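You operate a simulated robot arm through the tools that you are given. There is no shell and no other tool.

Carry out the task below with a simulated two-armed robot. There is one attempt and no reset: what you move stays moved.

TASK
Pick up the tint brush with one hand, pass it to the other hand and put it on the top of the polishing bench.
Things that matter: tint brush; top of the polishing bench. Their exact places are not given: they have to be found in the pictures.

Only the result counts: the job must be done as asked and must still hold three seconds after the hand-in. Knocking over, shifting, dropping, spilling or breaking anything else fails it.

THE ROBOT
Two 7-joint arms with two-finger parallel grippers on one trunk, on a base that moves. Base frame: it is fixed to the floor where the robot stands at the start and does not move with it; the origin is under the middle of the robot, x ahead of it, y to its left, z up. Lengths are in mm, angles in rad, forces in N, time in s.
The left shoulder is at the start at [50, 165, 1080], the right one opposite. With the tool pointing down near the work surface each hand reaches from about 220 to 700 mm from the robot's upright axis, wherever it stands, measured 20 degrees to its own side. Places, roughly: tint brush [-3250, 500, 1000]; top of the polishing bench [-8000, 1800, 800]. Payload 3.91 kg a hand.
The tool frame of a hand sits at the grasp point between the pads (the TCP): z along the fingers, y along the line on which they close. The tips reach 30 mm beyond it. The gripper opens to 110 mm. The fingers are 20 mm wide and 10 mm thick; the gripper's body (48 by 112 mm) begins 55 mm behind the TCP.
Orientation is that of the tool frame in the base frame, as a unit quaternion [x, y, z, w]. With the fingers straight down and closing along the base's y, the tool's x points along the base's -x, its y along +y and its z along -z.

THE INTERFACE
- The arms move only by the tool jog_arm. It takes "left_commands", "right_commands" or both (then of equal length, played together; a hand with none holds still); each is a list of rows, each a list of 3 entries, a list of its own where there are three numbers: the shift along the tool's x, y, z in units of 20 mm (1.0 is 20 mm), then the turn, a rotation vector about the tool's x, y, z in units of 6 degrees (1.0 is 6 degrees), then the opening, from 0 (shut) to 1 (fully open). In form: [[[x, y, z], [ax, ay, az], gripper], ...]. A call has 1 to 20 rows; each row shifts and turns the commanded pose from where the row before left it, along the tool's axes as they then stand. A call with a number of a shift or a turn outside -1 to 1 is refused whole. A row lasts 0.2 s, in which the tool goes at most 50 mm and 0.15 rad; a call with a longer step from one row to the next is refused whole, and so is a gripper value outside its range. A pose out of reach is approached as far as the arm can. The call stops where the force on the tool passes 40 N (or 10 N more than at its start, if that is more) or the arm is blocked; 0.2 s more then pass. Each finger travels about 45 mm/s and halts on what it meets, pressing with about 22 N; the grip force reading is that of the motor and also rises with nothing between the fingers. The clock runs only during rows and for 0.2 s after the last one: add rows that do not move to give the fingers time. It gives the time, the measured TCP pose, the force on the tool (base axes), the opening and the grip force at its end, in the units of the frame above (readings bear some noise), with the torque about the TCP (base axes, N m) and any sound that the robot's microphone picked up, and new pictures: "views" is both (left out), scene, wrist or none (wrist: the cameras of the hands that moved).
- Cameras (640 x 400 px; columns grow to the right, rows downward): "scene" is now at [120.2, 12.2, 1264.1]; the picture's right is [0.14, -0.99, 0.00], its down [-0.44, -0.06, -0.90] and it looks along [0.89, 0.12, -0.44] (base axes); focal length 222 px, centre (320, 200). "left" rides on the left gripper at [72, -17, -103] in its tool frame; the picture's right is [0.23, 0.97, 0.00], its down [-0.76, 0.18, -0.62] and it looks along [-0.61, 0.14, 0.78] (tool axes); focal length 222 px, centre (320, 200). "right" rides on the right gripper at [72, 17, -103] in its tool frame; the picture's right is [-0.23, 0.97, 0.00], its down [-0.76, -0.18, -0.62] and it looks along [-0.61, -0.14, 0.78] (tool axes); focal length 222 px, centre (320, 200).
- move_column(by): slides the trunk up (or, below 0, down) by that many mm; the arms and the scene camera ride with it, the base frame stays. It gives what a move gives, with no picture.
- base_move(legs): drives the robot by 1 to 6 legs, each [ahead, left, turn to the left] in mm, mm and rad, along the robot's own axes; the way and the turn of a leg run together, so that a leg with both is an arc; at most 1500 mm and 3.142 rad a leg. The arms and the cameras ride along, it lands a little off, and it stops where it bumps. It gives what a move gives, and a new picture of the scene camera.
- aim_head(pan, tilt): turns the head with the scene camera to pan (to the left, within 1.396 rad either way) and tilt (down, from -0.506 to 1.204), counted from straight ahead of the robot. It gives what a move gives, and a new picture of the scene camera.
- probe_pixels(camera, pixels): for up to 12 pixels [column, row] of the newest picture of that camera ("zoom" is the newest enlarged one), the place [x, y, z] in the base frame of the surface seen there, good to about 2 mm. It takes no simulated time.
- zoom(camera, box): a new picture of the part [left, top, right, bottom] of that camera's present view, enlarged. It takes no simulated time.
- close_job(): hands the job in; it is judged then, once.

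Open the grippers and draw the arms clear of the work before you hand the job in, unless the task says otherwise.

The tools are called after ">>>" as name(argument=value, ...) on one line, values as JSON. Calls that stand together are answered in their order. jog_arm: Moves the arms, as the interface text tells. Its arguments: {"type":"object","properties":{"left_commands":{"type":"array","items":{"type":"array"}},"right_commands":{"type":"array","items":{"type":"array"}},"views":{"type":"string","enum":["both","scene","wrist","none"]}},"required":[]} The other tools are called the same way: move_column (by) moves the trunk up or down; base_move (legs) drives the base; aim_head (pan, tilt) turns the head that bears the scene camera; probe_pixels (camera, pixels) gives the place of the surface under pixels of a picture; zoom (camera, box) takes an enlarged picture of a part of a camera's view; close_job () hands the job in.

At the start:

```text
time: 0.0
left_position: [423.8, 227.7, 1108.7]
left_ee_rot: [0.0, 1.0, 0.0, 0.0]
left_force: [-0.2, -0.1, 0.2]
left_torque: [0.01, 0.01, 0.03]
left_width: 109.9
left_finger_force: 0.2
right_position: [388.8, -146.2, 1178.5]
right_ee_rot: [0.0, 1.0, 0.0, 0.0]
right_force: [-0.3, 0.6, 0.1]
right_torque: [0.0, 0.02, -0.03]
right_width: 110.0
right_finger_force: 0.1
trunk travel left (down, up): [-300.0, 203.0]
robot x, y, heading: [-0.3, -1.2, 0.0]
head pan, tilt (commanded): [0.138, 0.459]
```

scene: 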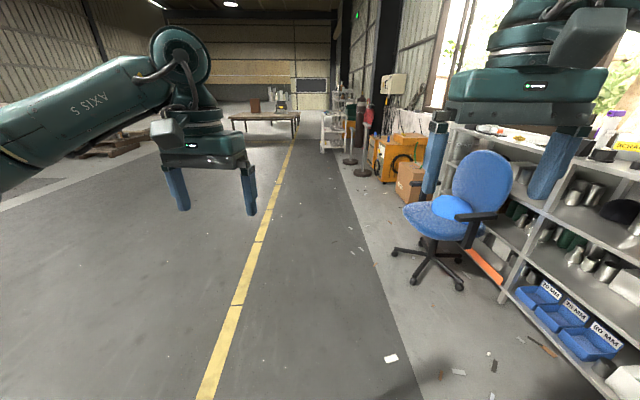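
right: 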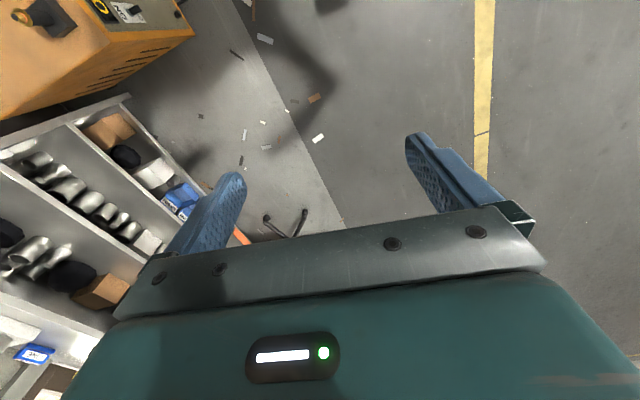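
left: 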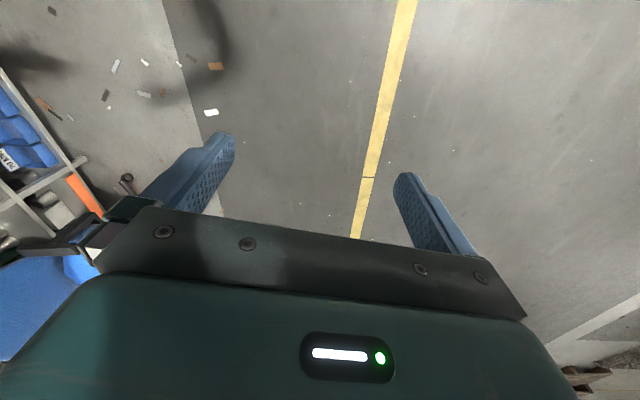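

The tint brush is roughly at [-3250, 500], behind the robot, so I turn in place first to look that way.

>>> base_move(legs=[[0, 0, 1.5]])

```text
time: 4.1
left_position: [-195.5, 438.3, 1107.3]
left_ee_rot: [-0.681, 0.732, 0.0, 0.001]
left_force: [0.0, 0.1, -0.7]
left_torque: [-0.01, -0.01, -0.01]
left_width: 110.0
left_finger_force: 0.0
right_position: [174.8, 378.6, 1179.3]
right_ee_rot: [-0.68, 0.733, -0.001, -0.001]
right_force: [0.5, 0.7, 0.2]
right_torque: [-0.01, -0.02, 0.04]
right_width: 109.9
right_finger_force: 0.0
trunk travel left (down, up): [-300.0, 203.0]
robot x, y, heading: [2.8, -0.6, 1.501]
head pan, tilt (commanded): [0.138, 0.459]
```

scene: 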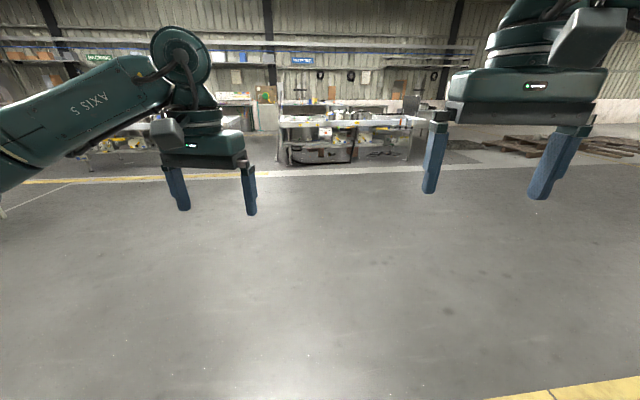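

The left side is now open floor; I turn further, to face the -x direction.

>>> base_move(legs=[[0, 0, 1.5]])

>>> aim_head(pan=0.0, tilt=0.3)

```text
time: 8.2
left_position: [-449.3, -171.7, 1108.7]
left_ee_rot: [0.998, -0.064, 0.001, 0.001]
left_force: [0.3, -0.4, 0.3]
left_torque: [0.01, 0.02, -0.01]
left_width: 110.1
left_finger_force: 0.0
right_position: [-367.8, 193.5, 1179.9]
right_ee_rot: [0.998, -0.065, 0.0, 0.0]
right_force: [-0.6, 0.5, -0.4]
right_torque: [0.01, 0.0, -0.01]
right_width: 110.0
right_finger_force: 0.1
trunk travel left (down, up): [-300.0, 203.0]
robot x, y, heading: [-1.3, 2.0, 3.014]
head pan, tilt (commanded): [0.138, 0.459]
```

scene: 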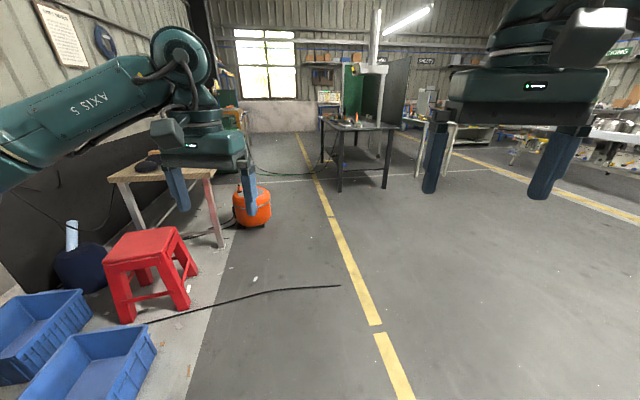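

```text
time: 8.9
left_position: [-448.3, -172.1, 1108.2]
left_ee_rot: [0.998, -0.063, 0.0, -0.001]
left_force: [-0.7, 0.1, -0.3]
left_torque: [0.0, -0.01, -0.04]
left_width: 110.2
left_finger_force: 0.0
right_position: [-367.8, 194.5, 1179.5]
right_ee_rot: [0.998, -0.064, 0.001, 0.0]
right_force: [-0.4, 0.2, -0.7]
right_torque: [0.02, -0.01, 0.02]
right_width: 109.9
right_finger_force: 0.1
trunk travel left (down, up): [-300.0, 203.0]
robot x, y, heading: [-0.4, 3.0, 3.013]
head pan, tilt (commanded): [0.0, 0.3]
```

scene: 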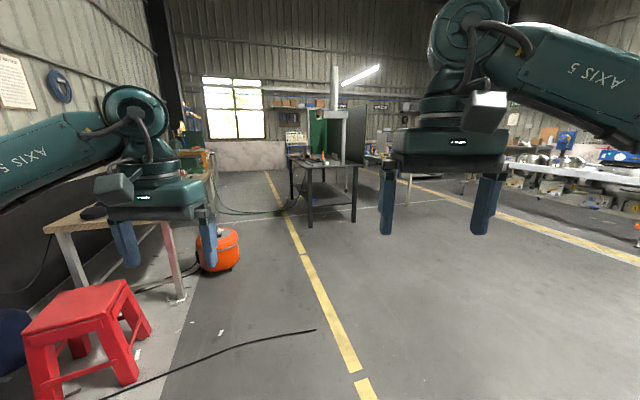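

The table at about pixel (330,165) may be the one with the brush; I zoom there and probe points on it.

>>> zoom(camera="scene", box=[240, 80, 440, 230])

>>> probe_pixels(camera="scene", pixels=[[310, 165], [340, 164], [310, 228], [354, 222], [292, 195], [323, 158], [290, 156], [365, 162]])

```text
2.67 times, centred on (340, 155) of scene
```

zoom: 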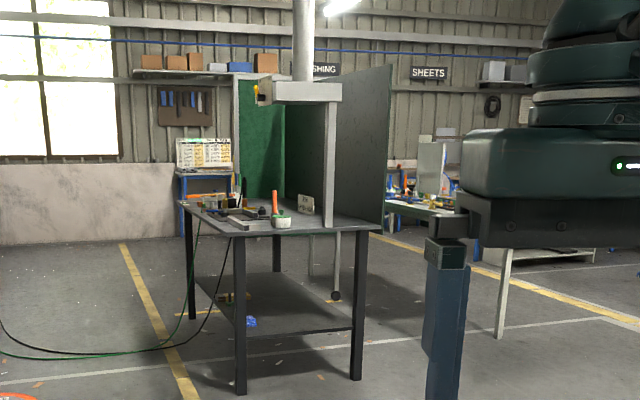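

```text
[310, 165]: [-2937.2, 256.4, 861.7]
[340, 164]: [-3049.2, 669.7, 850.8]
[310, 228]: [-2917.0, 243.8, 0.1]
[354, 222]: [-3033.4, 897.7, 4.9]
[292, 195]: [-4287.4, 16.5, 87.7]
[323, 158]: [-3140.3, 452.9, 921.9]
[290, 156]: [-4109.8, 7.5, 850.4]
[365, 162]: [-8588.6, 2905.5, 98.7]
```

The table with the bottles and the "...SHING" sign behind it is at x≈-2920 and beyond. I drive 1400 ahead toward it and look again.

>>> base_move(legs=[[1400, 0, 0.05]])

>>> zoom(camera="scene", box=[200, 80, 440, 230])

```text
time: 15.7
left_position: [-1804.6, -42.6, 1107.8]
left_ee_rot: [0.999, -0.044, 0.0, -0.001]
left_force: [-0.9, -0.2, 0.5]
left_torque: [-0.01, -0.01, 0.02]
left_width: 110.1
left_finger_force: 0.0
right_position: [-1737.9, 328.4, 1178.9]
right_ee_rot: [0.999, -0.043, 0.001, 0.0]
right_force: [-0.7, -0.3, 0.2]
right_torque: [-0.01, 0.0, 0.02]
right_width: 110.1
right_finger_force: 0.0
trunk travel left (down, up): [-300.0, 203.0]
robot x, y, heading: [-1363.7, 147.8, 3.055]
head pan, tilt (commanded): [0.0, 0.3]
```

scene: 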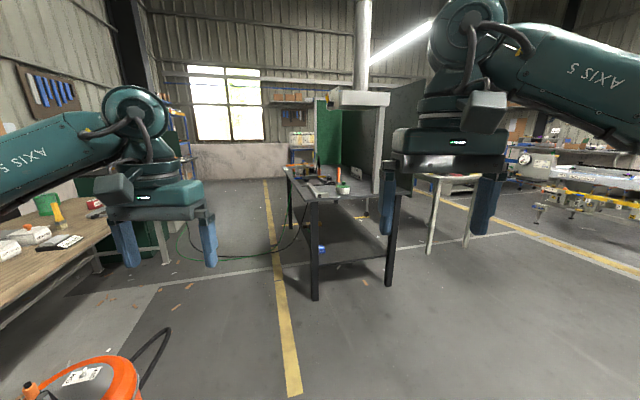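

```text
2.67 times, centred on (320, 155) of scene
```

zoom: 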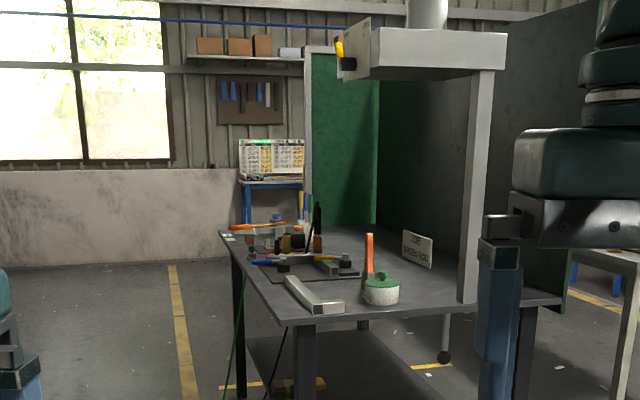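

I zoom in more closely on the table's items around (340,180).

>>> zoom(camera="scene", box=[280, 150, 376, 210])

>>> probe_pixels(camera="scene", pixels=[[338, 173], [343, 189], [319, 165], [318, 170], [312, 182], [295, 165], [355, 176], [317, 190], [388, 192], [380, 190], [284, 168], [382, 100]])

```text
6.67 times, centred on (328, 180) of scene
```

zoom: 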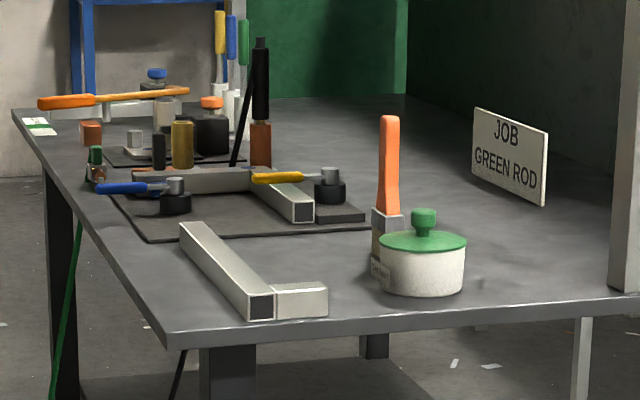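

```text
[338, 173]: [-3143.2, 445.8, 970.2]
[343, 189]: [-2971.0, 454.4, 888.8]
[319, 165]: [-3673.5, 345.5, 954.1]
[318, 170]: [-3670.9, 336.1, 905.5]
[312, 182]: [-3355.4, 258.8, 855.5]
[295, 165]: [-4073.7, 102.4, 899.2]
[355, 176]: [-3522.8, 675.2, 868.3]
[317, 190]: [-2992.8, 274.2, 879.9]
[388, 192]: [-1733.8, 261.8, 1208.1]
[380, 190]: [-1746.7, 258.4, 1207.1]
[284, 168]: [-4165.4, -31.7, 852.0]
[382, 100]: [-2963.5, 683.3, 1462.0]
```

The orange-handled brush stands upright near pixel (338,173), at about [-3143,446,970], beside a white pot with a green lid. I drive closer, stopping short of the table's edge at x≈-2917.

>>> base_move(legs=[[850, -25, 0.087]])

>>> aim_head(pan=-0.15, tilt=0.45)

>>> zoom(camera="scene", box=[220, 100, 412, 220])

```text
time: 20.3
left_position: [-2646.6, -17.9, 1107.3]
left_ee_rot: [1.0, 0.001, 0.0, 0.0]
left_force: [0.0, -0.5, 0.1]
left_torque: [-0.04, 0.01, 0.0]
left_width: 110.0
left_finger_force: 0.1
right_position: [-2613.7, 357.0, 1178.6]
right_ee_rot: [1.0, 0.0, 0.0, 0.0]
right_force: [0.4, 0.5, 1.1]
right_torque: [0.01, 0.02, -0.02]
right_width: 109.9
right_finger_force: 0.1
trunk travel left (down, up): [-300.0, 203.0]
robot x, y, heading: [-2221.2, 210.5, -3.143]
head pan, tilt (commanded): [0.0, 0.3]
```

scene: 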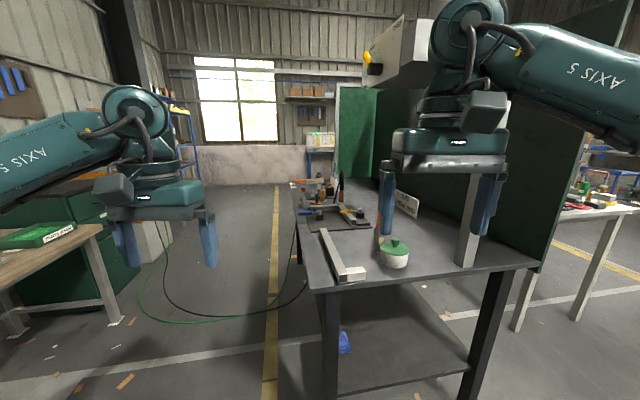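

```text
time: 21.0
left_position: [-2645.3, -18.0, 1107.5]
left_ee_rot: [1.0, 0.001, 0.0, 0.0]
left_force: [0.1, -0.5, 0.5]
left_torque: [-0.04, -0.03, -0.01]
left_width: 110.0
left_finger_force: 0.1
right_position: [-2614.0, 356.4, 1179.4]
right_ee_rot: [1.0, 0.0, 0.001, -0.001]
right_force: [-0.9, 0.5, 0.4]
right_torque: [0.0, 0.01, 0.02]
right_width: 110.3
right_finger_force: 0.0
trunk travel left (down, up): [-300.0, 203.0]
robot x, y, heading: [-2223.4, 208.1, -3.141]
head pan, tilt (commanded): [-0.15, 0.45]
```

scene: 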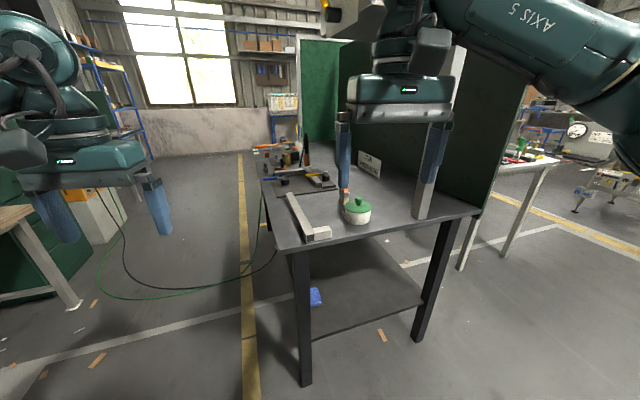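

```text
3.33 times, centred on (316, 160) of scene
```

zoom: 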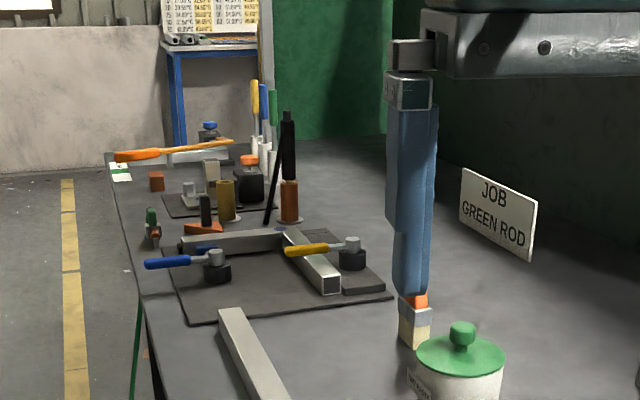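

The right finger hides the brush at (345,190). I move the right hand 100 mm to the robot's right (tool -y) and 40 mm up to get a free view.

>>> jog_arm(right_commands=[[[0, -1, -0.5], [0, 0, 0], 1], [[0, -1, -0.5], [0, 0, 0], 1], [[0, -1, -0.5], [0, 0, 0], 1], [[0, -1, -0.5], [0, 0, 0], 1], [[0, -1, 0], [0, 0, 0], 1], [[0, -1, 0], [0, 0, 0], 1]])

>>> zoom(camera="scene", box=[260, 130, 420, 250])

>>> zoom(camera="scene", box=[320, 150, 400, 230])

```text
time: 22.4
left_position: [-2645.4, -17.5, 1108.3]
left_ee_rot: [1.0, 0.001, -0.001, 0.001]
left_force: [0.3, -0.2, -0.4]
left_torque: [0.04, 0.02, -0.01]
left_width: 110.1
left_finger_force: 0.0
right_position: [-2614.6, 478.7, 1217.6]
right_ee_rot: [1.0, 0.001, 0.001, -0.001]
right_force: [0.3, 1.0, 1.2]
right_torque: [0.0, 0.01, 0.0]
right_width: 109.9
right_finger_force: 0.2
trunk travel left (down, up): [-300.0, 203.0]
robot x, y, heading: [-2225.6, 209.8, -3.14]
head pan, tilt (commanded): [-0.15, 0.45]
```

scene: 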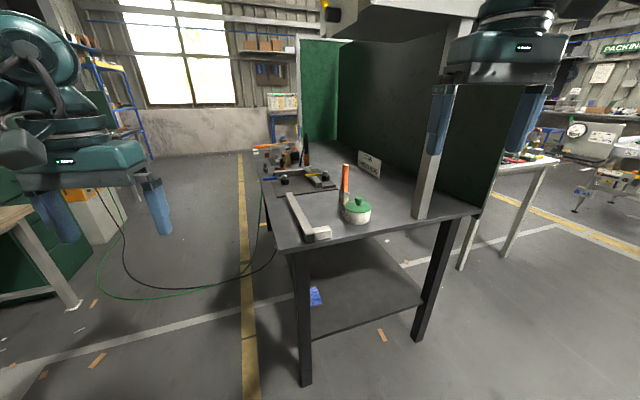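
right: 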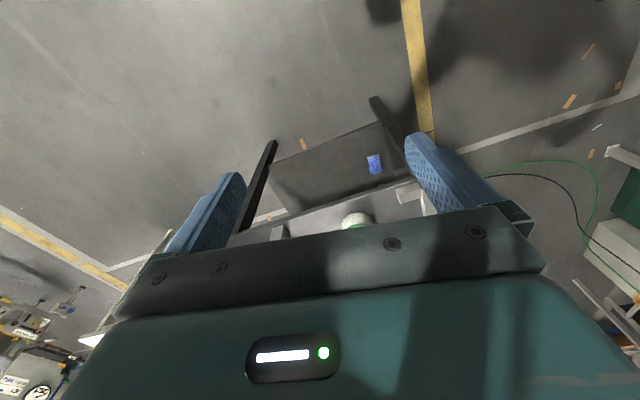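

```text
3.33 times, centred on (340, 190) of scene
```

zoom: 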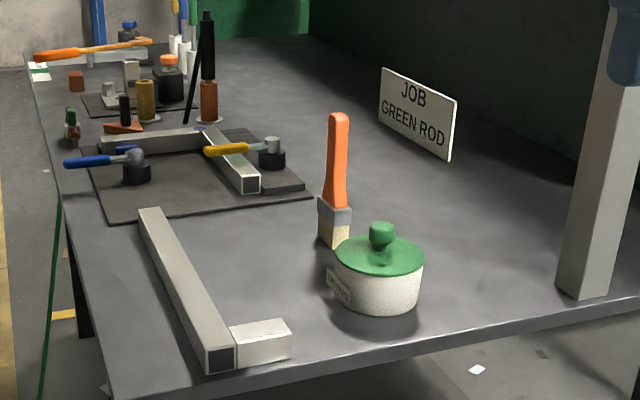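

```text
5.00 times, centred on (360, 190) of scene
```

zoom: 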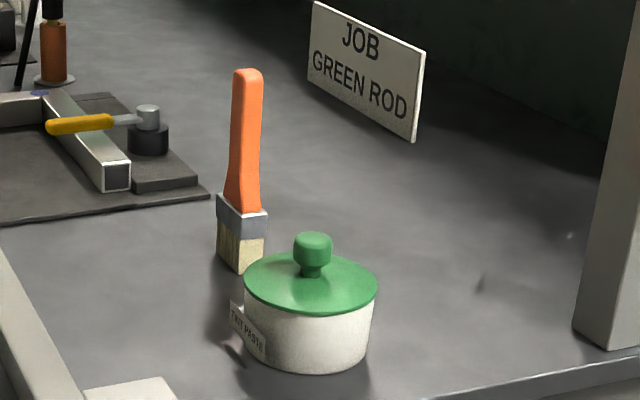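

The brush stands upright on its bristles beside the pot labelled "TINT PASTE". I probe its handle top, ferrule and bristles in the newest zoom, and the pot and table near it.

>>> probe_pixels(camera="zoom", pixels=[[248, 73], [248, 120], [236, 170], [258, 170], [226, 205], [262, 222], [243, 200], [238, 268], [222, 258], [258, 250], [312, 236], [360, 290]])

>>> probe_pixels(camera="zoom", pixels=[[150, 250], [245, 290], [220, 266], [400, 200], [400, 330], [600, 330], [312, 270], [244, 340], [60, 345], [130, 175], [575, 310], [310, 370]])

```text
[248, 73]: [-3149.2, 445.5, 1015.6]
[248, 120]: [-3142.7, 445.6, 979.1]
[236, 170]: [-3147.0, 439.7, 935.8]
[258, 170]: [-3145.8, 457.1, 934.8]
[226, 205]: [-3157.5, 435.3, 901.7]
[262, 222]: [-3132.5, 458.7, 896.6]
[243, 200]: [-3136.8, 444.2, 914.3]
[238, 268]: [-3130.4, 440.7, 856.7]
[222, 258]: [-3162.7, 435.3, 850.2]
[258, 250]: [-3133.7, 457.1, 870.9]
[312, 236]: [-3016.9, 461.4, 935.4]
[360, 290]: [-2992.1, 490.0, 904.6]
```

```text
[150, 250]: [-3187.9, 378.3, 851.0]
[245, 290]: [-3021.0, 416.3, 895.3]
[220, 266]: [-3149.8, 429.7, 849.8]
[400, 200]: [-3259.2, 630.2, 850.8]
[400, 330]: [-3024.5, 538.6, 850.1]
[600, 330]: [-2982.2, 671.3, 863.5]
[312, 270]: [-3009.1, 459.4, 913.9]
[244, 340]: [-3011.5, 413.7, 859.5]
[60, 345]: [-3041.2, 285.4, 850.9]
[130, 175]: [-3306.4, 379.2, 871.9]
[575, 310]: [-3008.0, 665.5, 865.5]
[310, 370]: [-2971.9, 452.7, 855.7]
```

The pot's near edge and the brush are clear; the brush is about 33 mm along x and ~18–25 along y, standing z 850–1017, its handle free above z≈914. I tilt the head down to see the base's size relative to the table and probe the hood.

>>> probe_pixels(camera="scene", pixels=[[350, 36], [400, 40], [470, 22], [345, 5], [480, 212], [278, 251], [297, 250], [445, 218], [262, 182], [424, 216]])

>>> aim_head(pan=0.0, tilt=1.2)

```text
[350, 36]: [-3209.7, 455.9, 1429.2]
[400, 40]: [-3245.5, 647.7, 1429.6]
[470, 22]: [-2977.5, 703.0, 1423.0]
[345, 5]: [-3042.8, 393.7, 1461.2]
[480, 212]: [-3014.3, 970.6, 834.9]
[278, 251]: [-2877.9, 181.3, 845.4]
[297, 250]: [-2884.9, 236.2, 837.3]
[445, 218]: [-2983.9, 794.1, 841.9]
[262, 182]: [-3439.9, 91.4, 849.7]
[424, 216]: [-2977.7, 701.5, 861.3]
```

```text
time: 23.5
left_position: [-2646.8, -16.6, 1108.2]
left_ee_rot: [1.0, 0.001, 0.0, -0.001]
left_force: [0.6, -0.2, -0.8]
left_torque: [-0.01, 0.02, -0.03]
left_width: 110.0
left_finger_force: 0.1
right_position: [-2613.8, 478.6, 1218.0]
right_ee_rot: [1.0, 0.0, 0.001, 0.001]
right_force: [-0.2, -0.2, 0.6]
right_torque: [-0.02, -0.01, 0.02]
right_width: 110.0
right_finger_force: 0.1
trunk travel left (down, up): [-300.0, 203.0]
robot x, y, heading: [-2223.9, 209.7, -3.14]
head pan, tilt (commanded): [0.0, 1.201]
```

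scene: 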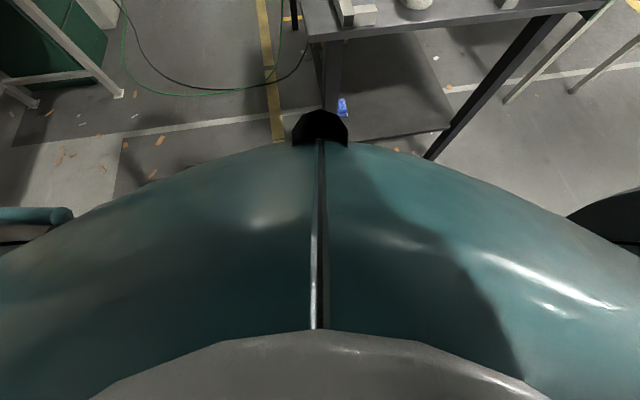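

The robot's own base shows with its front bumper near (320,120); I probe it to learn how far it reaches ahead of the axis.

>>> probe_pixels(camera="scene", pixels=[[320, 115], [320, 135], [320, 150], [260, 145], [390, 150], [150, 185], [500, 190], [320, 250], [320, 200], [345, 140], [570, 225], [318, 25]])

```text
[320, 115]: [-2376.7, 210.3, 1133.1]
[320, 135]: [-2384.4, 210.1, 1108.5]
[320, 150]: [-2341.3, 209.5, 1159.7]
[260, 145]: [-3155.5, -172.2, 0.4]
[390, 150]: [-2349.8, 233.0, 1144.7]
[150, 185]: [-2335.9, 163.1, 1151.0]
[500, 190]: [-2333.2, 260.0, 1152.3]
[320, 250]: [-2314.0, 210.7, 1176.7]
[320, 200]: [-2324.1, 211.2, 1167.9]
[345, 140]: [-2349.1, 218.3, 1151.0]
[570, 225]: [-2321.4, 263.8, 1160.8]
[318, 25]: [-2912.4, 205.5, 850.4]
```

That is only the chest (160 mm ahead of the axis); the base itself is hidden. I pitch the left hand back by about 42° so its wrist camera can see the base's front.

>>> jog_arm(left_commands=[[[0, 0, 0], [0, 1, 0], 1], [[0, 0, 0], [0, 1, 0], 1], [[0, 0, 0], [0, 1, 0], 1], [[0, 0, 0], [0, 1, 0], 1], [[0, 0, 0], [0, 1, 0], 1], [[0, 0, 0], [0, 1, 0], 1], [[0, 0, 0], [0, 1, 0], 1]], views="wrist")

```text
time: 25.1
left_position: [-2641.4, -16.3, 1101.5]
left_ee_rot: [0.943, 0.001, 0.333, -0.002]
left_force: [0.2, 0.1, 0.0]
left_torque: [0.01, 0.01, 0.02]
left_width: 109.8
left_finger_force: 0.0
left hand out of reach, approached as far as the arm can: row 7
right_position: [-2612.4, 476.8, 1218.6]
right_ee_rot: [1.0, 0.0, 0.001, -0.001]
right_force: [0.1, 0.0, 0.3]
right_torque: [0.03, 0.02, -0.01]
right_width: 110.0
right_finger_force: 0.1
trunk travel left (down, up): [-300.0, 203.0]
robot x, y, heading: [-2225.5, 210.7, -3.14]
head pan, tilt (commanded): [0.0, 1.201]
```

left: 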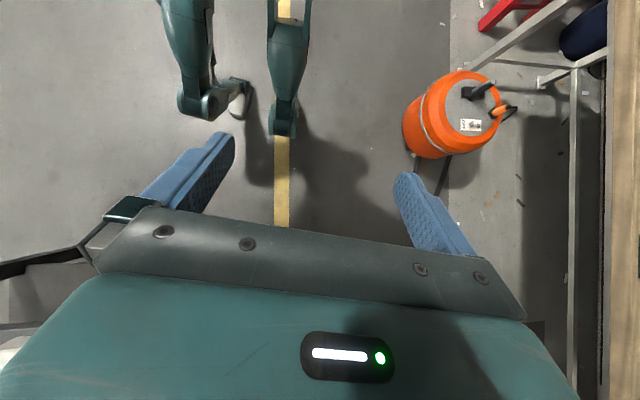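

The base shows as splayed legs with casters at (210,110) and (282,125). I probe their front ends.

>>> probe_pixels(camera="left", pixels=[[282, 130], [282, 105], [200, 110], [185, 95], [240, 95], [240, 110], [285, 60], [200, 50], [286, 25]])

```text
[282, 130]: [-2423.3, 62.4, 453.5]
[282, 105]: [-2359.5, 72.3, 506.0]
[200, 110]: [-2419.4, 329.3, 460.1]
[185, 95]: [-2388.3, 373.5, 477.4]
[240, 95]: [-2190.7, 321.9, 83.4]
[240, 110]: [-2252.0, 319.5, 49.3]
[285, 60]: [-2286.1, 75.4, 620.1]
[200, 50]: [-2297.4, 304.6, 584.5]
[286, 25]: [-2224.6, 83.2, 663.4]
```

The knees reach only 200 mm ahead at z≈455, so driving to x≈-2570 leaves clearance from the table edge (x≈-2912). First I bring the left hand back and on to a fingers-ahead pose (pitch -90°) to test it for the later handover.

>>> jog_arm(left_commands=[[[0, 0, 0], [0, -1, 0], 1], [[0, 0, 0], [0, -1, 0], 1], [[0, 0, 0], [0, -1, 0], 1], [[0, 0, 0], [0, -1, 0], 1], [[0, 0, 0], [0, -1, 0], 1], [[0, 0, 0], [0, -1, 0], 1], [[0, 0, 0], [0, -1, 0], 1]], views="none")

>>> jog_arm(left_commands=[[[0, 0, 0], [0, -1, 0], 1], [[0, 0, 0], [0, -1, 0], 1], [[0, 0, 0], [0, -1, 0], 1], [[0, 0, 0], [0, -1, 0], 1], [[0, 0, 0], [0, -1, 0], 1], [[0, 0, 0], [0, -1, 0], 1], [[0, 0, 0], [0, -1, 0], 1], [[0, 0, 0], [0, -1, 0], 1], [[0, 0, 0], [0, -1, 0], 1], [[0, 0, 0], [0, -1, 0], 1], [[0, 0, 0], [0, -1, 0], 1], [[0, 0, 0], [0, -1, 0], 1], [[0, 0, 0], [0, -1, 0], 1], [[0, 0, 0], [0, -1, 0], 1], [[0, 0, 0], [0, -1, 0], 1]], views="both")

```text
time: 26.7
left_position: [-2640.2, -15.6, 1101.2]
left_ee_rot: [1.0, 0.001, -0.029, -0.001]
left_force: [-0.6, 0.0, 0.9]
left_torque: [0.02, 0.0, -0.02]
left_width: 110.2
left_finger_force: 0.1
right_position: [-2613.4, 478.0, 1219.0]
right_ee_rot: [1.0, 0.0, 0.001, 0.0]
right_force: [0.0, -0.7, -0.8]
right_torque: [0.01, 0.02, -0.03]
right_width: 109.9
right_finger_force: 0.0
trunk travel left (down, up): [-300.0, 203.0]
robot x, y, heading: [-2224.6, 210.2, -3.144]
head pan, tilt (commanded): [0.0, 1.201]
```

```text
time: 29.9
left_position: [-2684.1, -4.8, 1128.0]
left_ee_rot: [0.724, -0.008, -0.69, -0.005]
left_force: [-0.2, -1.0, 0.3]
left_torque: [-0.03, 0.02, -0.02]
left_width: 110.0
left_finger_force: 0.0
left hand out of reach, approached as far as the arm can: row 10, 11, 12, 13, 14, 15
right_position: [-2613.9, 476.5, 1217.9]
right_ee_rot: [1.0, 0.0, 0.002, -0.001]
right_force: [0.5, -1.1, -0.7]
right_torque: [0.04, -0.03, 0.01]
right_width: 109.9
right_finger_force: 0.0
trunk travel left (down, up): [-300.0, 203.0]
robot x, y, heading: [-2226.3, 212.9, -3.134]
head pan, tilt (commanded): [0.0, 1.201]
```

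scene: 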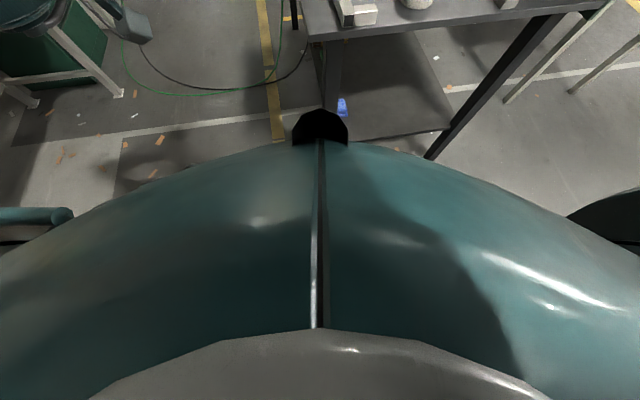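
left: 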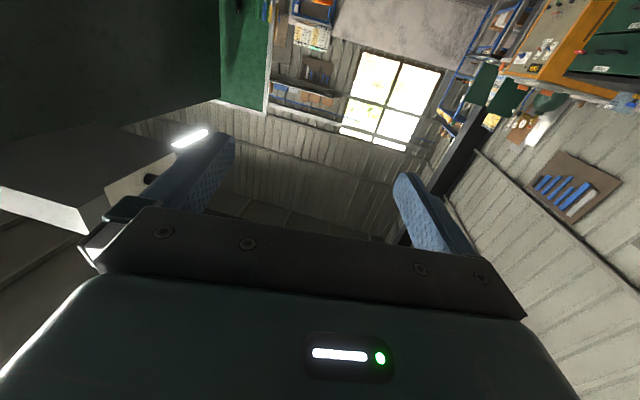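

The fingers-ahead pose is reachable (clipped only from being too near the body). I look ahead-left to check clearance for the left arm before driving in.

>>> aim_head(pan=0.4, tilt=0.5)

>>> probe_pixels(camera="scene", pixels=[[100, 200], [60, 250], [200, 200], [30, 200], [150, 180], [250, 180], [130, 260], [350, 200]])

```text
time: 31.0
left_position: [-2683.0, -3.4, 1127.0]
left_ee_rot: [0.723, -0.008, -0.69, -0.005]
left_force: [0.0, 0.9, 0.7]
left_torque: [-0.03, -0.01, 0.01]
left_width: 109.9
left_finger_force: 0.0
right_position: [-2612.5, 479.3, 1219.1]
right_ee_rot: [1.0, 0.0, 0.001, 0.0]
right_force: [-0.5, -0.4, -0.4]
right_torque: [0.0, -0.02, -0.04]
right_width: 109.8
right_finger_force: 0.1
trunk travel left (down, up): [-300.0, 203.0]
robot x, y, heading: [-2225.1, 212.0, -3.143]
head pan, tilt (commanded): [0.4, 0.499]
```

scene: 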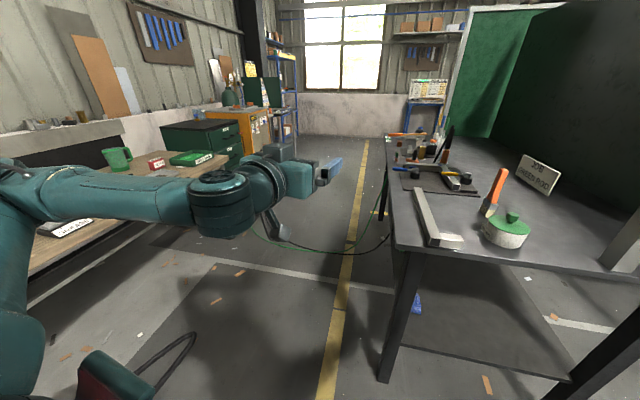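

```text
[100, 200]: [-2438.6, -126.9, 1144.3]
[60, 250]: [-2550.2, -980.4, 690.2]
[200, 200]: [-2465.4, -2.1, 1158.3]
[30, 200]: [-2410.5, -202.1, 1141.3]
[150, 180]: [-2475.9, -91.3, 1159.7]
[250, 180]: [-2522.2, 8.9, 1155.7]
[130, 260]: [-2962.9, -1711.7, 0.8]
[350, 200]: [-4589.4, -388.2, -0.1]
```

The left side is clear. But the hood's underside is at z≈1425 over the brush, so I need the right wrist's height above its TCP; I look at the right arm and probe it.

>>> aim_head(pan=-0.6, tilt=0.1)

```text
time: 32.2
left_position: [-2684.0, -3.5, 1127.4]
left_ee_rot: [0.723, -0.008, -0.691, -0.005]
left_force: [-0.3, -0.2, 0.3]
left_torque: [0.02, -0.02, -0.04]
left_width: 110.1
left_finger_force: 0.1
right_position: [-2612.2, 479.2, 1218.5]
right_ee_rot: [1.0, 0.0, 0.001, 0.0]
right_force: [0.5, 0.4, 0.6]
right_torque: [-0.01, 0.0, 0.01]
right_width: 110.1
right_finger_force: 0.2
trunk travel left (down, up): [-300.0, 203.0]
robot x, y, heading: [-2223.3, 211.5, -3.142]
head pan, tilt (commanded): [-0.6, 0.099]
```

scene: 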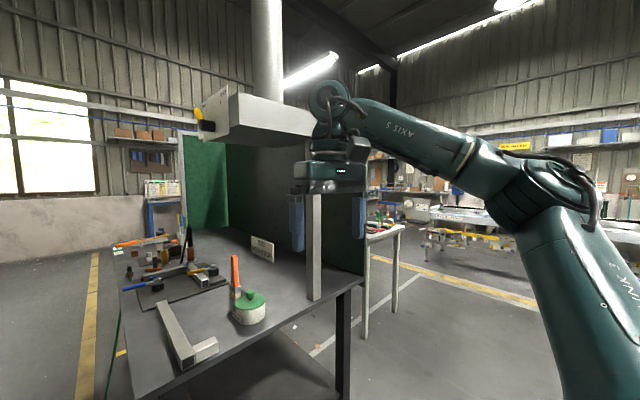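

>>> probe_pixels(camera="scene", pixels=[[328, 90], [328, 82], [400, 115], [400, 130], [480, 150], [560, 190], [560, 165], [330, 165], [230, 95], [230, 140], [300, 148], [310, 110]])

>>> zoom(camera="scene", box=[200, 60, 420, 300])

```text
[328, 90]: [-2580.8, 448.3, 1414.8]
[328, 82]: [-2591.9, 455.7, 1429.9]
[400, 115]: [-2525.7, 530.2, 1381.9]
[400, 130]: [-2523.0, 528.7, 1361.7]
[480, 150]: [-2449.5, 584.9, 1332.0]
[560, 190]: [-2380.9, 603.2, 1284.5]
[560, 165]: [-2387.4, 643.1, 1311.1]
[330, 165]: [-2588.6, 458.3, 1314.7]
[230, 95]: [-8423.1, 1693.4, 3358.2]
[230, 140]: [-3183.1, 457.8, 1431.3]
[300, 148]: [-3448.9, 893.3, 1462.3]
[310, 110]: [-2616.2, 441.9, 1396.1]
```

```text
1.67 times, centred on (310, 180) of scene
```

zoom: 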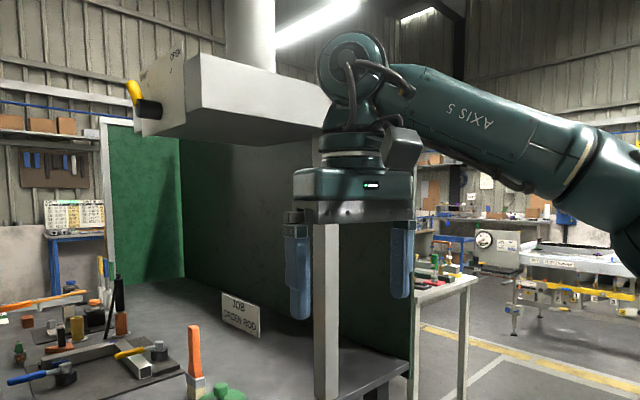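

The wrist top is about 215 mm above the TCP, so with the TCP at z≈1075 it passes under the hood (1425) with room. I lower the right hand by 140 mm, then drive ahead 345 mm.

>>> jog_arm(right_commands=[[[0, 0, 1], [0, 0, 0], 1], [[0, 0, 1], [0, 0, 0], 1], [[0, 0, 1], [0, 0, 0], 1], [[0, 0, 1], [0, 0, 0], 1], [[0, 0, 1], [0, 0, 0], 1], [[0, 0, 1], [0, 0, 0], 1], [[0, 0, 1], [0, 0, 0], 1]], views="none")

>>> base_move(legs=[[345, 0, 0]])

```text
time: 33.8
left_position: [-2684.1, -3.8, 1127.8]
left_ee_rot: [0.724, -0.009, -0.69, -0.006]
left_force: [0.2, -0.5, -0.5]
left_torque: [-0.05, 0.0, -0.01]
left_width: 109.9
left_finger_force: 0.1
right_position: [-2614.2, 475.6, 1078.0]
right_ee_rot: [1.0, 0.0, 0.0, 0.0]
right_force: [0.2, 0.0, 0.7]
right_torque: [-0.02, 0.01, 0.0]
right_width: 109.8
right_finger_force: 0.1
trunk travel left (down, up): [-300.0, 203.0]
robot x, y, heading: [-2221.9, 210.2, -3.142]
head pan, tilt (commanded): [-0.6, 0.099]
```

```text
time: 36.1
left_position: [-3027.5, -8.4, 1128.6]
left_ee_rot: [0.724, -0.006, -0.69, -0.003]
left_force: [-0.4, 1.0, -0.8]
left_torque: [0.03, 0.0, -0.03]
left_width: 110.0
left_finger_force: 0.0
right_position: [-2960.6, 471.9, 1076.8]
right_ee_rot: [1.0, 0.002, 0.001, 0.001]
right_force: [-0.1, 0.4, -0.3]
right_torque: [0.0, 0.01, 0.0]
right_width: 110.1
right_finger_force: 0.1
trunk travel left (down, up): [-300.0, 203.0]
robot x, y, heading: [-2568.2, 209.4, -3.137]
head pan, tilt (commanded): [-0.6, 0.099]
```

scene: 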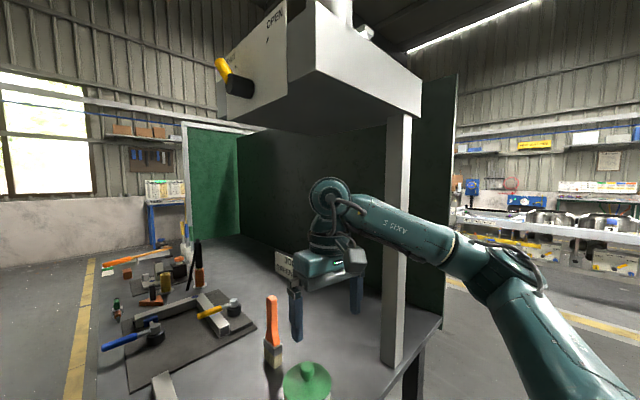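

I'm at x=-2568. I aim the head down toward the brush and zoom to refine its position, and probe the forearm versus the post.

>>> probe_pixels(camera="scene", pixels=[[390, 215], [430, 245], [480, 260], [390, 300], [390, 340], [405, 200], [330, 190], [400, 130], [320, 75], [290, 90]])

>>> aim_head(pan=-0.4, tilt=0.5)

>>> zoom(camera="scene", box=[240, 120, 400, 240])

```text
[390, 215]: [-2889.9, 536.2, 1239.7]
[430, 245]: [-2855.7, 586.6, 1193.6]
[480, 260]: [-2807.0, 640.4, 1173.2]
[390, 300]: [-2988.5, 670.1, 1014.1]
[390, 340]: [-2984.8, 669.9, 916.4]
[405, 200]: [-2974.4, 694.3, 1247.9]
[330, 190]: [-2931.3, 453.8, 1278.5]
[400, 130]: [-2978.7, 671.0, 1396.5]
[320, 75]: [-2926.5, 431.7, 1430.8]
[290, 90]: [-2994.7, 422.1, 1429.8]
```

```text
time: 37.0
left_position: [-3026.7, -7.9, 1128.5]
left_ee_rot: [0.723, -0.006, -0.691, -0.003]
left_force: [0.8, 0.1, -0.8]
left_torque: [0.01, -0.03, 0.02]
left_width: 110.1
left_finger_force: 0.0
right_position: [-2959.2, 471.6, 1078.6]
right_ee_rot: [1.0, 0.003, 0.001, 0.0]
right_force: [-0.2, 0.4, -0.7]
right_torque: [-0.02, 0.0, 0.01]
right_width: 109.9
right_finger_force: 0.0
trunk travel left (down, up): [-300.0, 203.0]
robot x, y, heading: [-2567.5, 210.6, -3.134]
head pan, tilt (commanded): [-0.4, 0.499]
```

scene: 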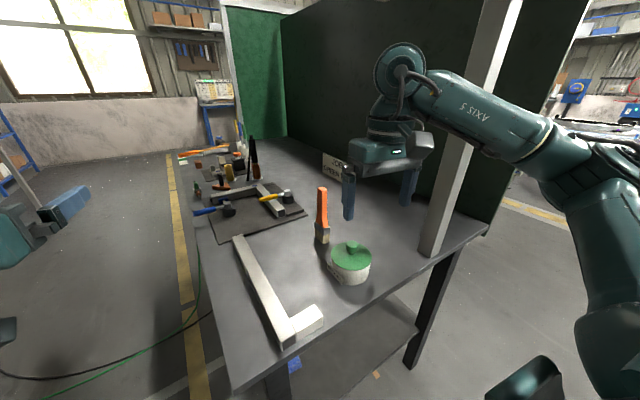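

```text
3.33 times, centred on (320, 180) of scene
```

zoom: 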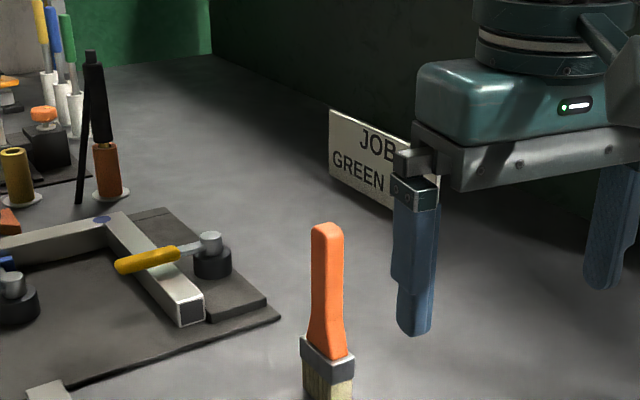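

The right elbow is at about (-2807,640), close to the hood post at x≈-2963, y≥660. To give it room I shift the robot 110 mm to its left before reaching.

>>> base_move(legs=[[0, 110, 0]])

>>> zoom(camera="scene", box=[260, 140, 420, 300])

```text
time: 38.6
left_position: [-3024.3, -118.9, 1127.1]
left_ee_rot: [0.723, -0.005, -0.691, -0.002]
left_force: [-0.3, -0.6, 0.4]
left_torque: [0.01, -0.01, -0.02]
left_width: 110.0
left_finger_force: 0.1
right_position: [-2960.4, 360.4, 1078.6]
right_ee_rot: [1.0, 0.005, 0.0, 0.0]
right_force: [0.8, 0.0, 0.3]
right_torque: [-0.01, 0.0, 0.02]
right_width: 109.7
right_finger_force: 0.2
trunk travel left (down, up): [-300.0, 203.0]
robot x, y, heading: [-2568.3, 102.4, -3.134]
head pan, tilt (commanded): [-0.4, 0.499]
```

scene: 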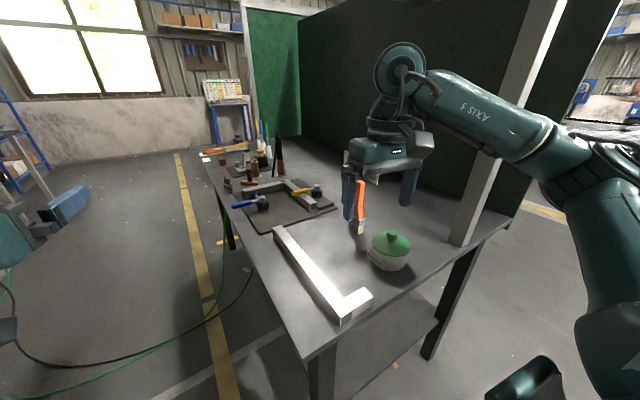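

```text
2.50 times, centred on (340, 220) of scene
```

zoom: 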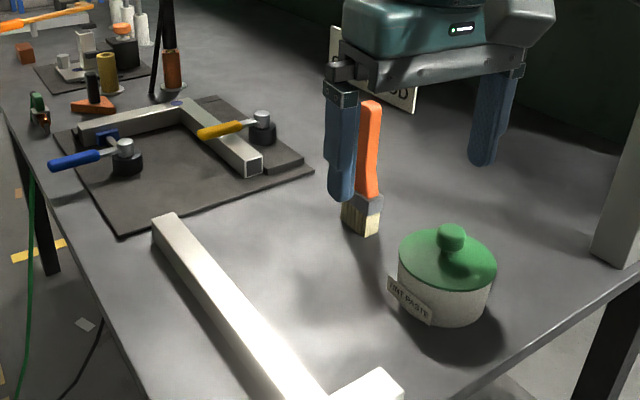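

I probe the brush's edges from this new view to fix its orientation and center.

>>> probe_pixels(camera="zoom", pixels=[[370, 103], [378, 106], [364, 150], [377, 150], [372, 185], [360, 190], [381, 200], [344, 224], [376, 236], [379, 226], [362, 232], [346, 210]])

```text
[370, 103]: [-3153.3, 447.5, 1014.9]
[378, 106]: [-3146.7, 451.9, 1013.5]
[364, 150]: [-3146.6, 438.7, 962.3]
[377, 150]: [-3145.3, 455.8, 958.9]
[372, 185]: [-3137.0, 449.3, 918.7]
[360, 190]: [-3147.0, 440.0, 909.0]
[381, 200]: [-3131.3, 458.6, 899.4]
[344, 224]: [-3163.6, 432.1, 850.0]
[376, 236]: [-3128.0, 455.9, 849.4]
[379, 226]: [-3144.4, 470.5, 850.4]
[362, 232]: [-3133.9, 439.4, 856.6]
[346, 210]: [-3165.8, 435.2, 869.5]
```

The brush's wide side runs along about (0.99,0.13), centre ≈(-3148,447), so I yaw the right hand -6.7° and move halfway toward above it at z≈1078, watching the elbow and the post.

>>> jog_arm(right_commands=[[[0, 0, 0], [0, 0, -0.55], 1], [[0, 0, 0], [0, 0, -0.55], 1], [[-0.877, -0.551, 0], [0, 0, 0], 1], [[-0.877, -0.551, 0], [0, 0, 0], 1], [[-0.877, -0.551, 0], [0, 0, 0], 1], [[-0.877, -0.551, 0], [0, 0, 0], 1], [[-0.877, -0.551, 0], [0, 0, 0], 1]])

>>> aim_head(pan=-0.6, tilt=0.5)

```text
time: 40.2
left_position: [-3024.7, -118.8, 1128.1]
left_ee_rot: [0.723, -0.004, -0.69, -0.002]
left_force: [0.9, 1.0, 0.3]
left_torque: [0.01, -0.03, 0.03]
left_width: 109.9
left_finger_force: 0.1
right_position: [-3055.6, 406.1, 1075.1]
right_ee_rot: [0.998, 0.064, 0.0, -0.001]
right_force: [-1.0, 0.6, -0.1]
right_torque: [0.01, -0.01, -0.02]
right_width: 110.1
right_finger_force: 0.0
trunk travel left (down, up): [-300.0, 203.0]
robot x, y, heading: [-2570.3, 99.5, -3.132]
head pan, tilt (commanded): [-0.4, 0.499]
```

scene: 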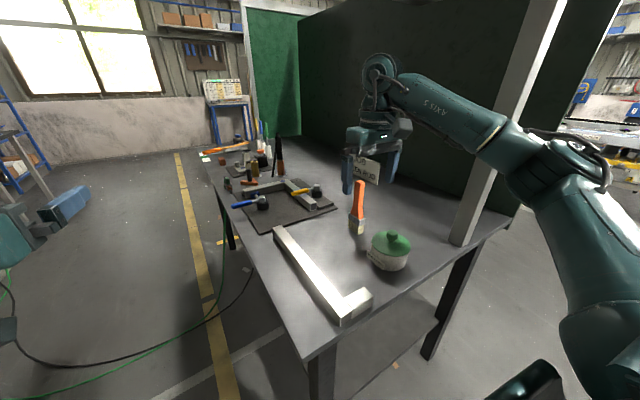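
right: 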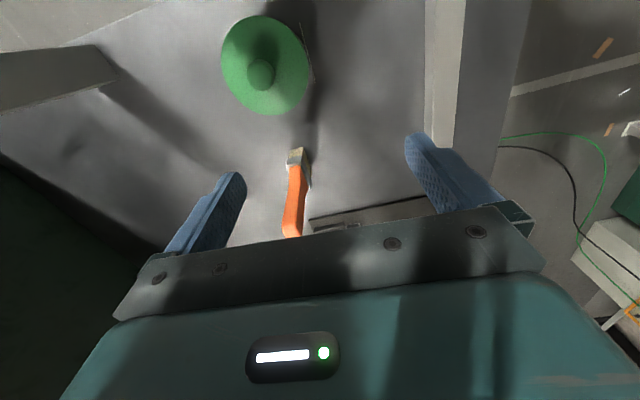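

```text
time: 40.9
left_position: [-3025.0, -117.4, 1128.2]
left_ee_rot: [0.723, -0.004, -0.691, -0.001]
left_force: [0.1, 0.0, 0.2]
left_torque: [-0.01, 0.01, 0.03]
left_width: 109.9
left_finger_force: 0.1
right_position: [-3054.9, 405.9, 1075.1]
right_ee_rot: [0.998, 0.063, 0.001, 0.0]
right_force: [0.0, 0.1, -0.4]
right_torque: [0.01, 0.0, -0.02]
right_width: 110.0
right_finger_force: 0.1
trunk travel left (down, up): [-300.0, 203.0]
robot x, y, heading: [-2565.6, 101.4, -3.132]
head pan, tilt (commanded): [-0.6, 0.499]
```

scene: 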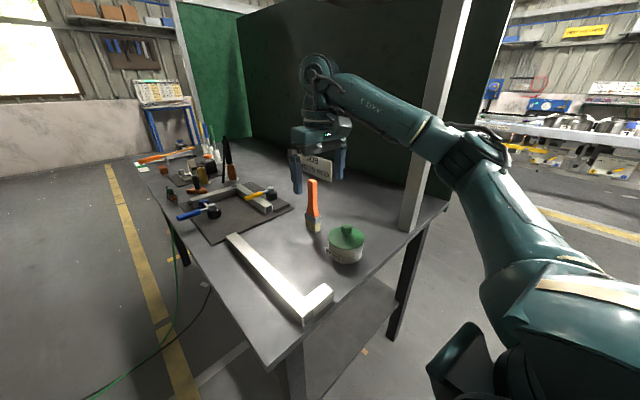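

The brush lies between the fingers' projected paths at (292,190) in the wrist view. I probe the elbow's clearance to the post before continuing.

>>> probe_pixels(camera="scene", pixels=[[430, 125], [450, 140], [480, 135], [500, 160], [420, 190], [415, 220], [380, 110]])

>>> probe_pixels(camera="right", pixels=[[297, 160], [290, 195], [290, 225], [284, 220], [302, 220], [292, 233]])

```text
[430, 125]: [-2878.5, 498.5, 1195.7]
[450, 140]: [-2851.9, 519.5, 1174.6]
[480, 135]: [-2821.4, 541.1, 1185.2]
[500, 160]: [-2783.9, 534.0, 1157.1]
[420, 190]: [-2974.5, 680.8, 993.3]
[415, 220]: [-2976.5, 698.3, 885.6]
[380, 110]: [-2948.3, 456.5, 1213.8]
```

```text
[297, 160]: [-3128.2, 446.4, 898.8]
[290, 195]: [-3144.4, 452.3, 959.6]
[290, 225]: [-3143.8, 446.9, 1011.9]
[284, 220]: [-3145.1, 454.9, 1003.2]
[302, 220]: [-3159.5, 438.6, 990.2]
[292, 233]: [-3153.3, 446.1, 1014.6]
```

The elbow is now well clear (y≈540 vs post 660). I finish the move over the brush and look before descending.

>>> jog_arm(right_commands=[[[-0.886, -0.527, 0], [0, 0, 0], 1], [[-0.886, -0.527, 0], [0, 0, 0], 1], [[-0.886, -0.527, 0], [0, 0, 0], 1], [[-0.886, -0.527, 0], [0, 0, 0], 1], [[-0.886, -0.527, 0], [0, 0, 0], 1], [[0, 0, 0], [0, 0, 0], 1]])

>>> zoom(camera="scene", box=[260, 100, 380, 240])

```text
time: 42.3
left_position: [-3025.1, -119.1, 1126.6]
left_ee_rot: [0.723, -0.004, -0.69, -0.002]
left_force: [0.6, 0.1, 0.0]
left_torque: [0.02, -0.02, -0.01]
left_width: 109.9
left_finger_force: 0.0
right_position: [-3139.7, 441.4, 1076.9]
right_ee_rot: [0.998, 0.063, 0.001, -0.001]
right_force: [-0.3, -1.6, -0.5]
right_torque: [0.02, -0.03, 0.03]
right_width: 110.1
right_finger_force: 0.0
right hand out of reach, approached as far as the arm can: row 5
trunk travel left (down, up): [-300.0, 203.0]
robot x, y, heading: [-2568.4, 102.9, -3.134]
head pan, tilt (commanded): [-0.6, 0.499]
```

scene: 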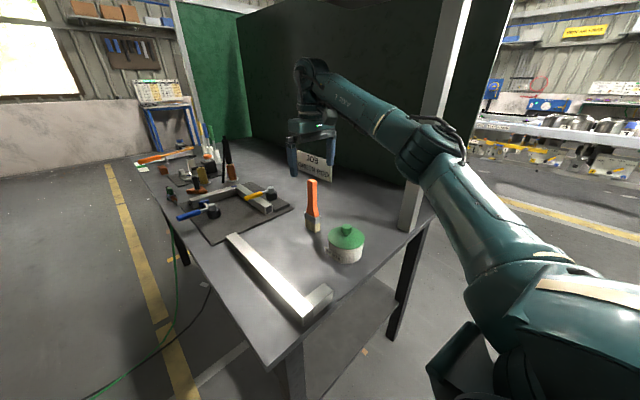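
right: 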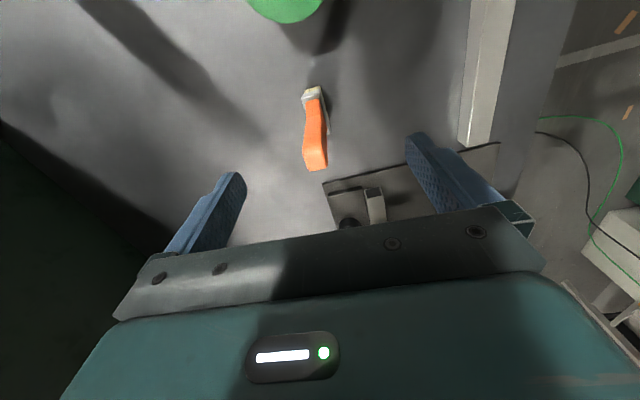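

```text
2.86 times, centred on (320, 170) of scene
```

zoom: 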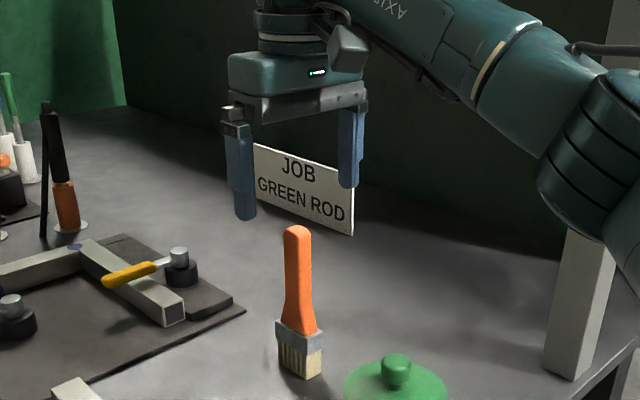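

The reach ended at (-3140,441), 10 mm short. I check the elbow versus the post, to then drive about 40 mm ahead.

>>> probe_pixels(camera="scene", pixels=[[410, 160], [400, 130], [430, 130], [415, 165], [450, 150], [410, 210]])

>>> probe_pixels(camera="right", pixels=[[315, 165], [306, 165], [327, 163], [313, 150], [313, 95], [304, 100], [326, 100]])

```text
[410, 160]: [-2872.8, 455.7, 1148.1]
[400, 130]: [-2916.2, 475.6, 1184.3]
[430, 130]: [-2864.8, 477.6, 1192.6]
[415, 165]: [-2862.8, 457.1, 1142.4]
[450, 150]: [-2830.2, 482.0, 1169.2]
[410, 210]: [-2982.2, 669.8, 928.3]
```

```text
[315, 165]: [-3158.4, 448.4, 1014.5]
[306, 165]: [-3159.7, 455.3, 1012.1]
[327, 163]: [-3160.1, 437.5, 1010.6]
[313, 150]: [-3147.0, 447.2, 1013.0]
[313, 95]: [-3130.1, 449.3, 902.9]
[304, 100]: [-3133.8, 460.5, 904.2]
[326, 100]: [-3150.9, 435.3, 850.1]
```

The elbow is clear (y≈480). I drive 40 mm ahead; the fingertips at z≈1047 stay above the brush top (1017).

>>> base_move(legs=[[40, 0, 0]])

```text
time: 43.2
left_position: [-3067.0, -117.9, 1127.8]
left_ee_rot: [0.724, -0.005, -0.69, -0.002]
left_force: [-0.3, 0.3, 0.1]
left_torque: [0.01, -0.01, -0.02]
left_width: 109.8
left_finger_force: 0.1
right_position: [-3181.3, 441.8, 1076.5]
right_ee_rot: [0.998, 0.063, 0.001, 0.0]
right_force: [-0.1, -0.2, 0.2]
right_torque: [-0.01, -0.02, -0.01]
right_width: 110.0
right_finger_force: 0.0
trunk travel left (down, up): [-300.0, 203.0]
robot x, y, heading: [-2609.7, 101.3, -3.127]
head pan, tilt (commanded): [-0.6, 0.499]
```

scene: 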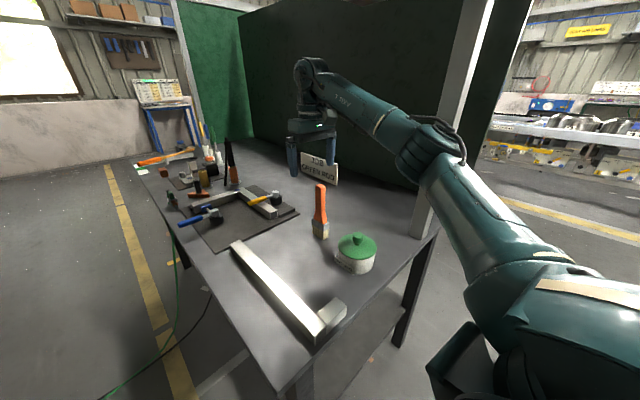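

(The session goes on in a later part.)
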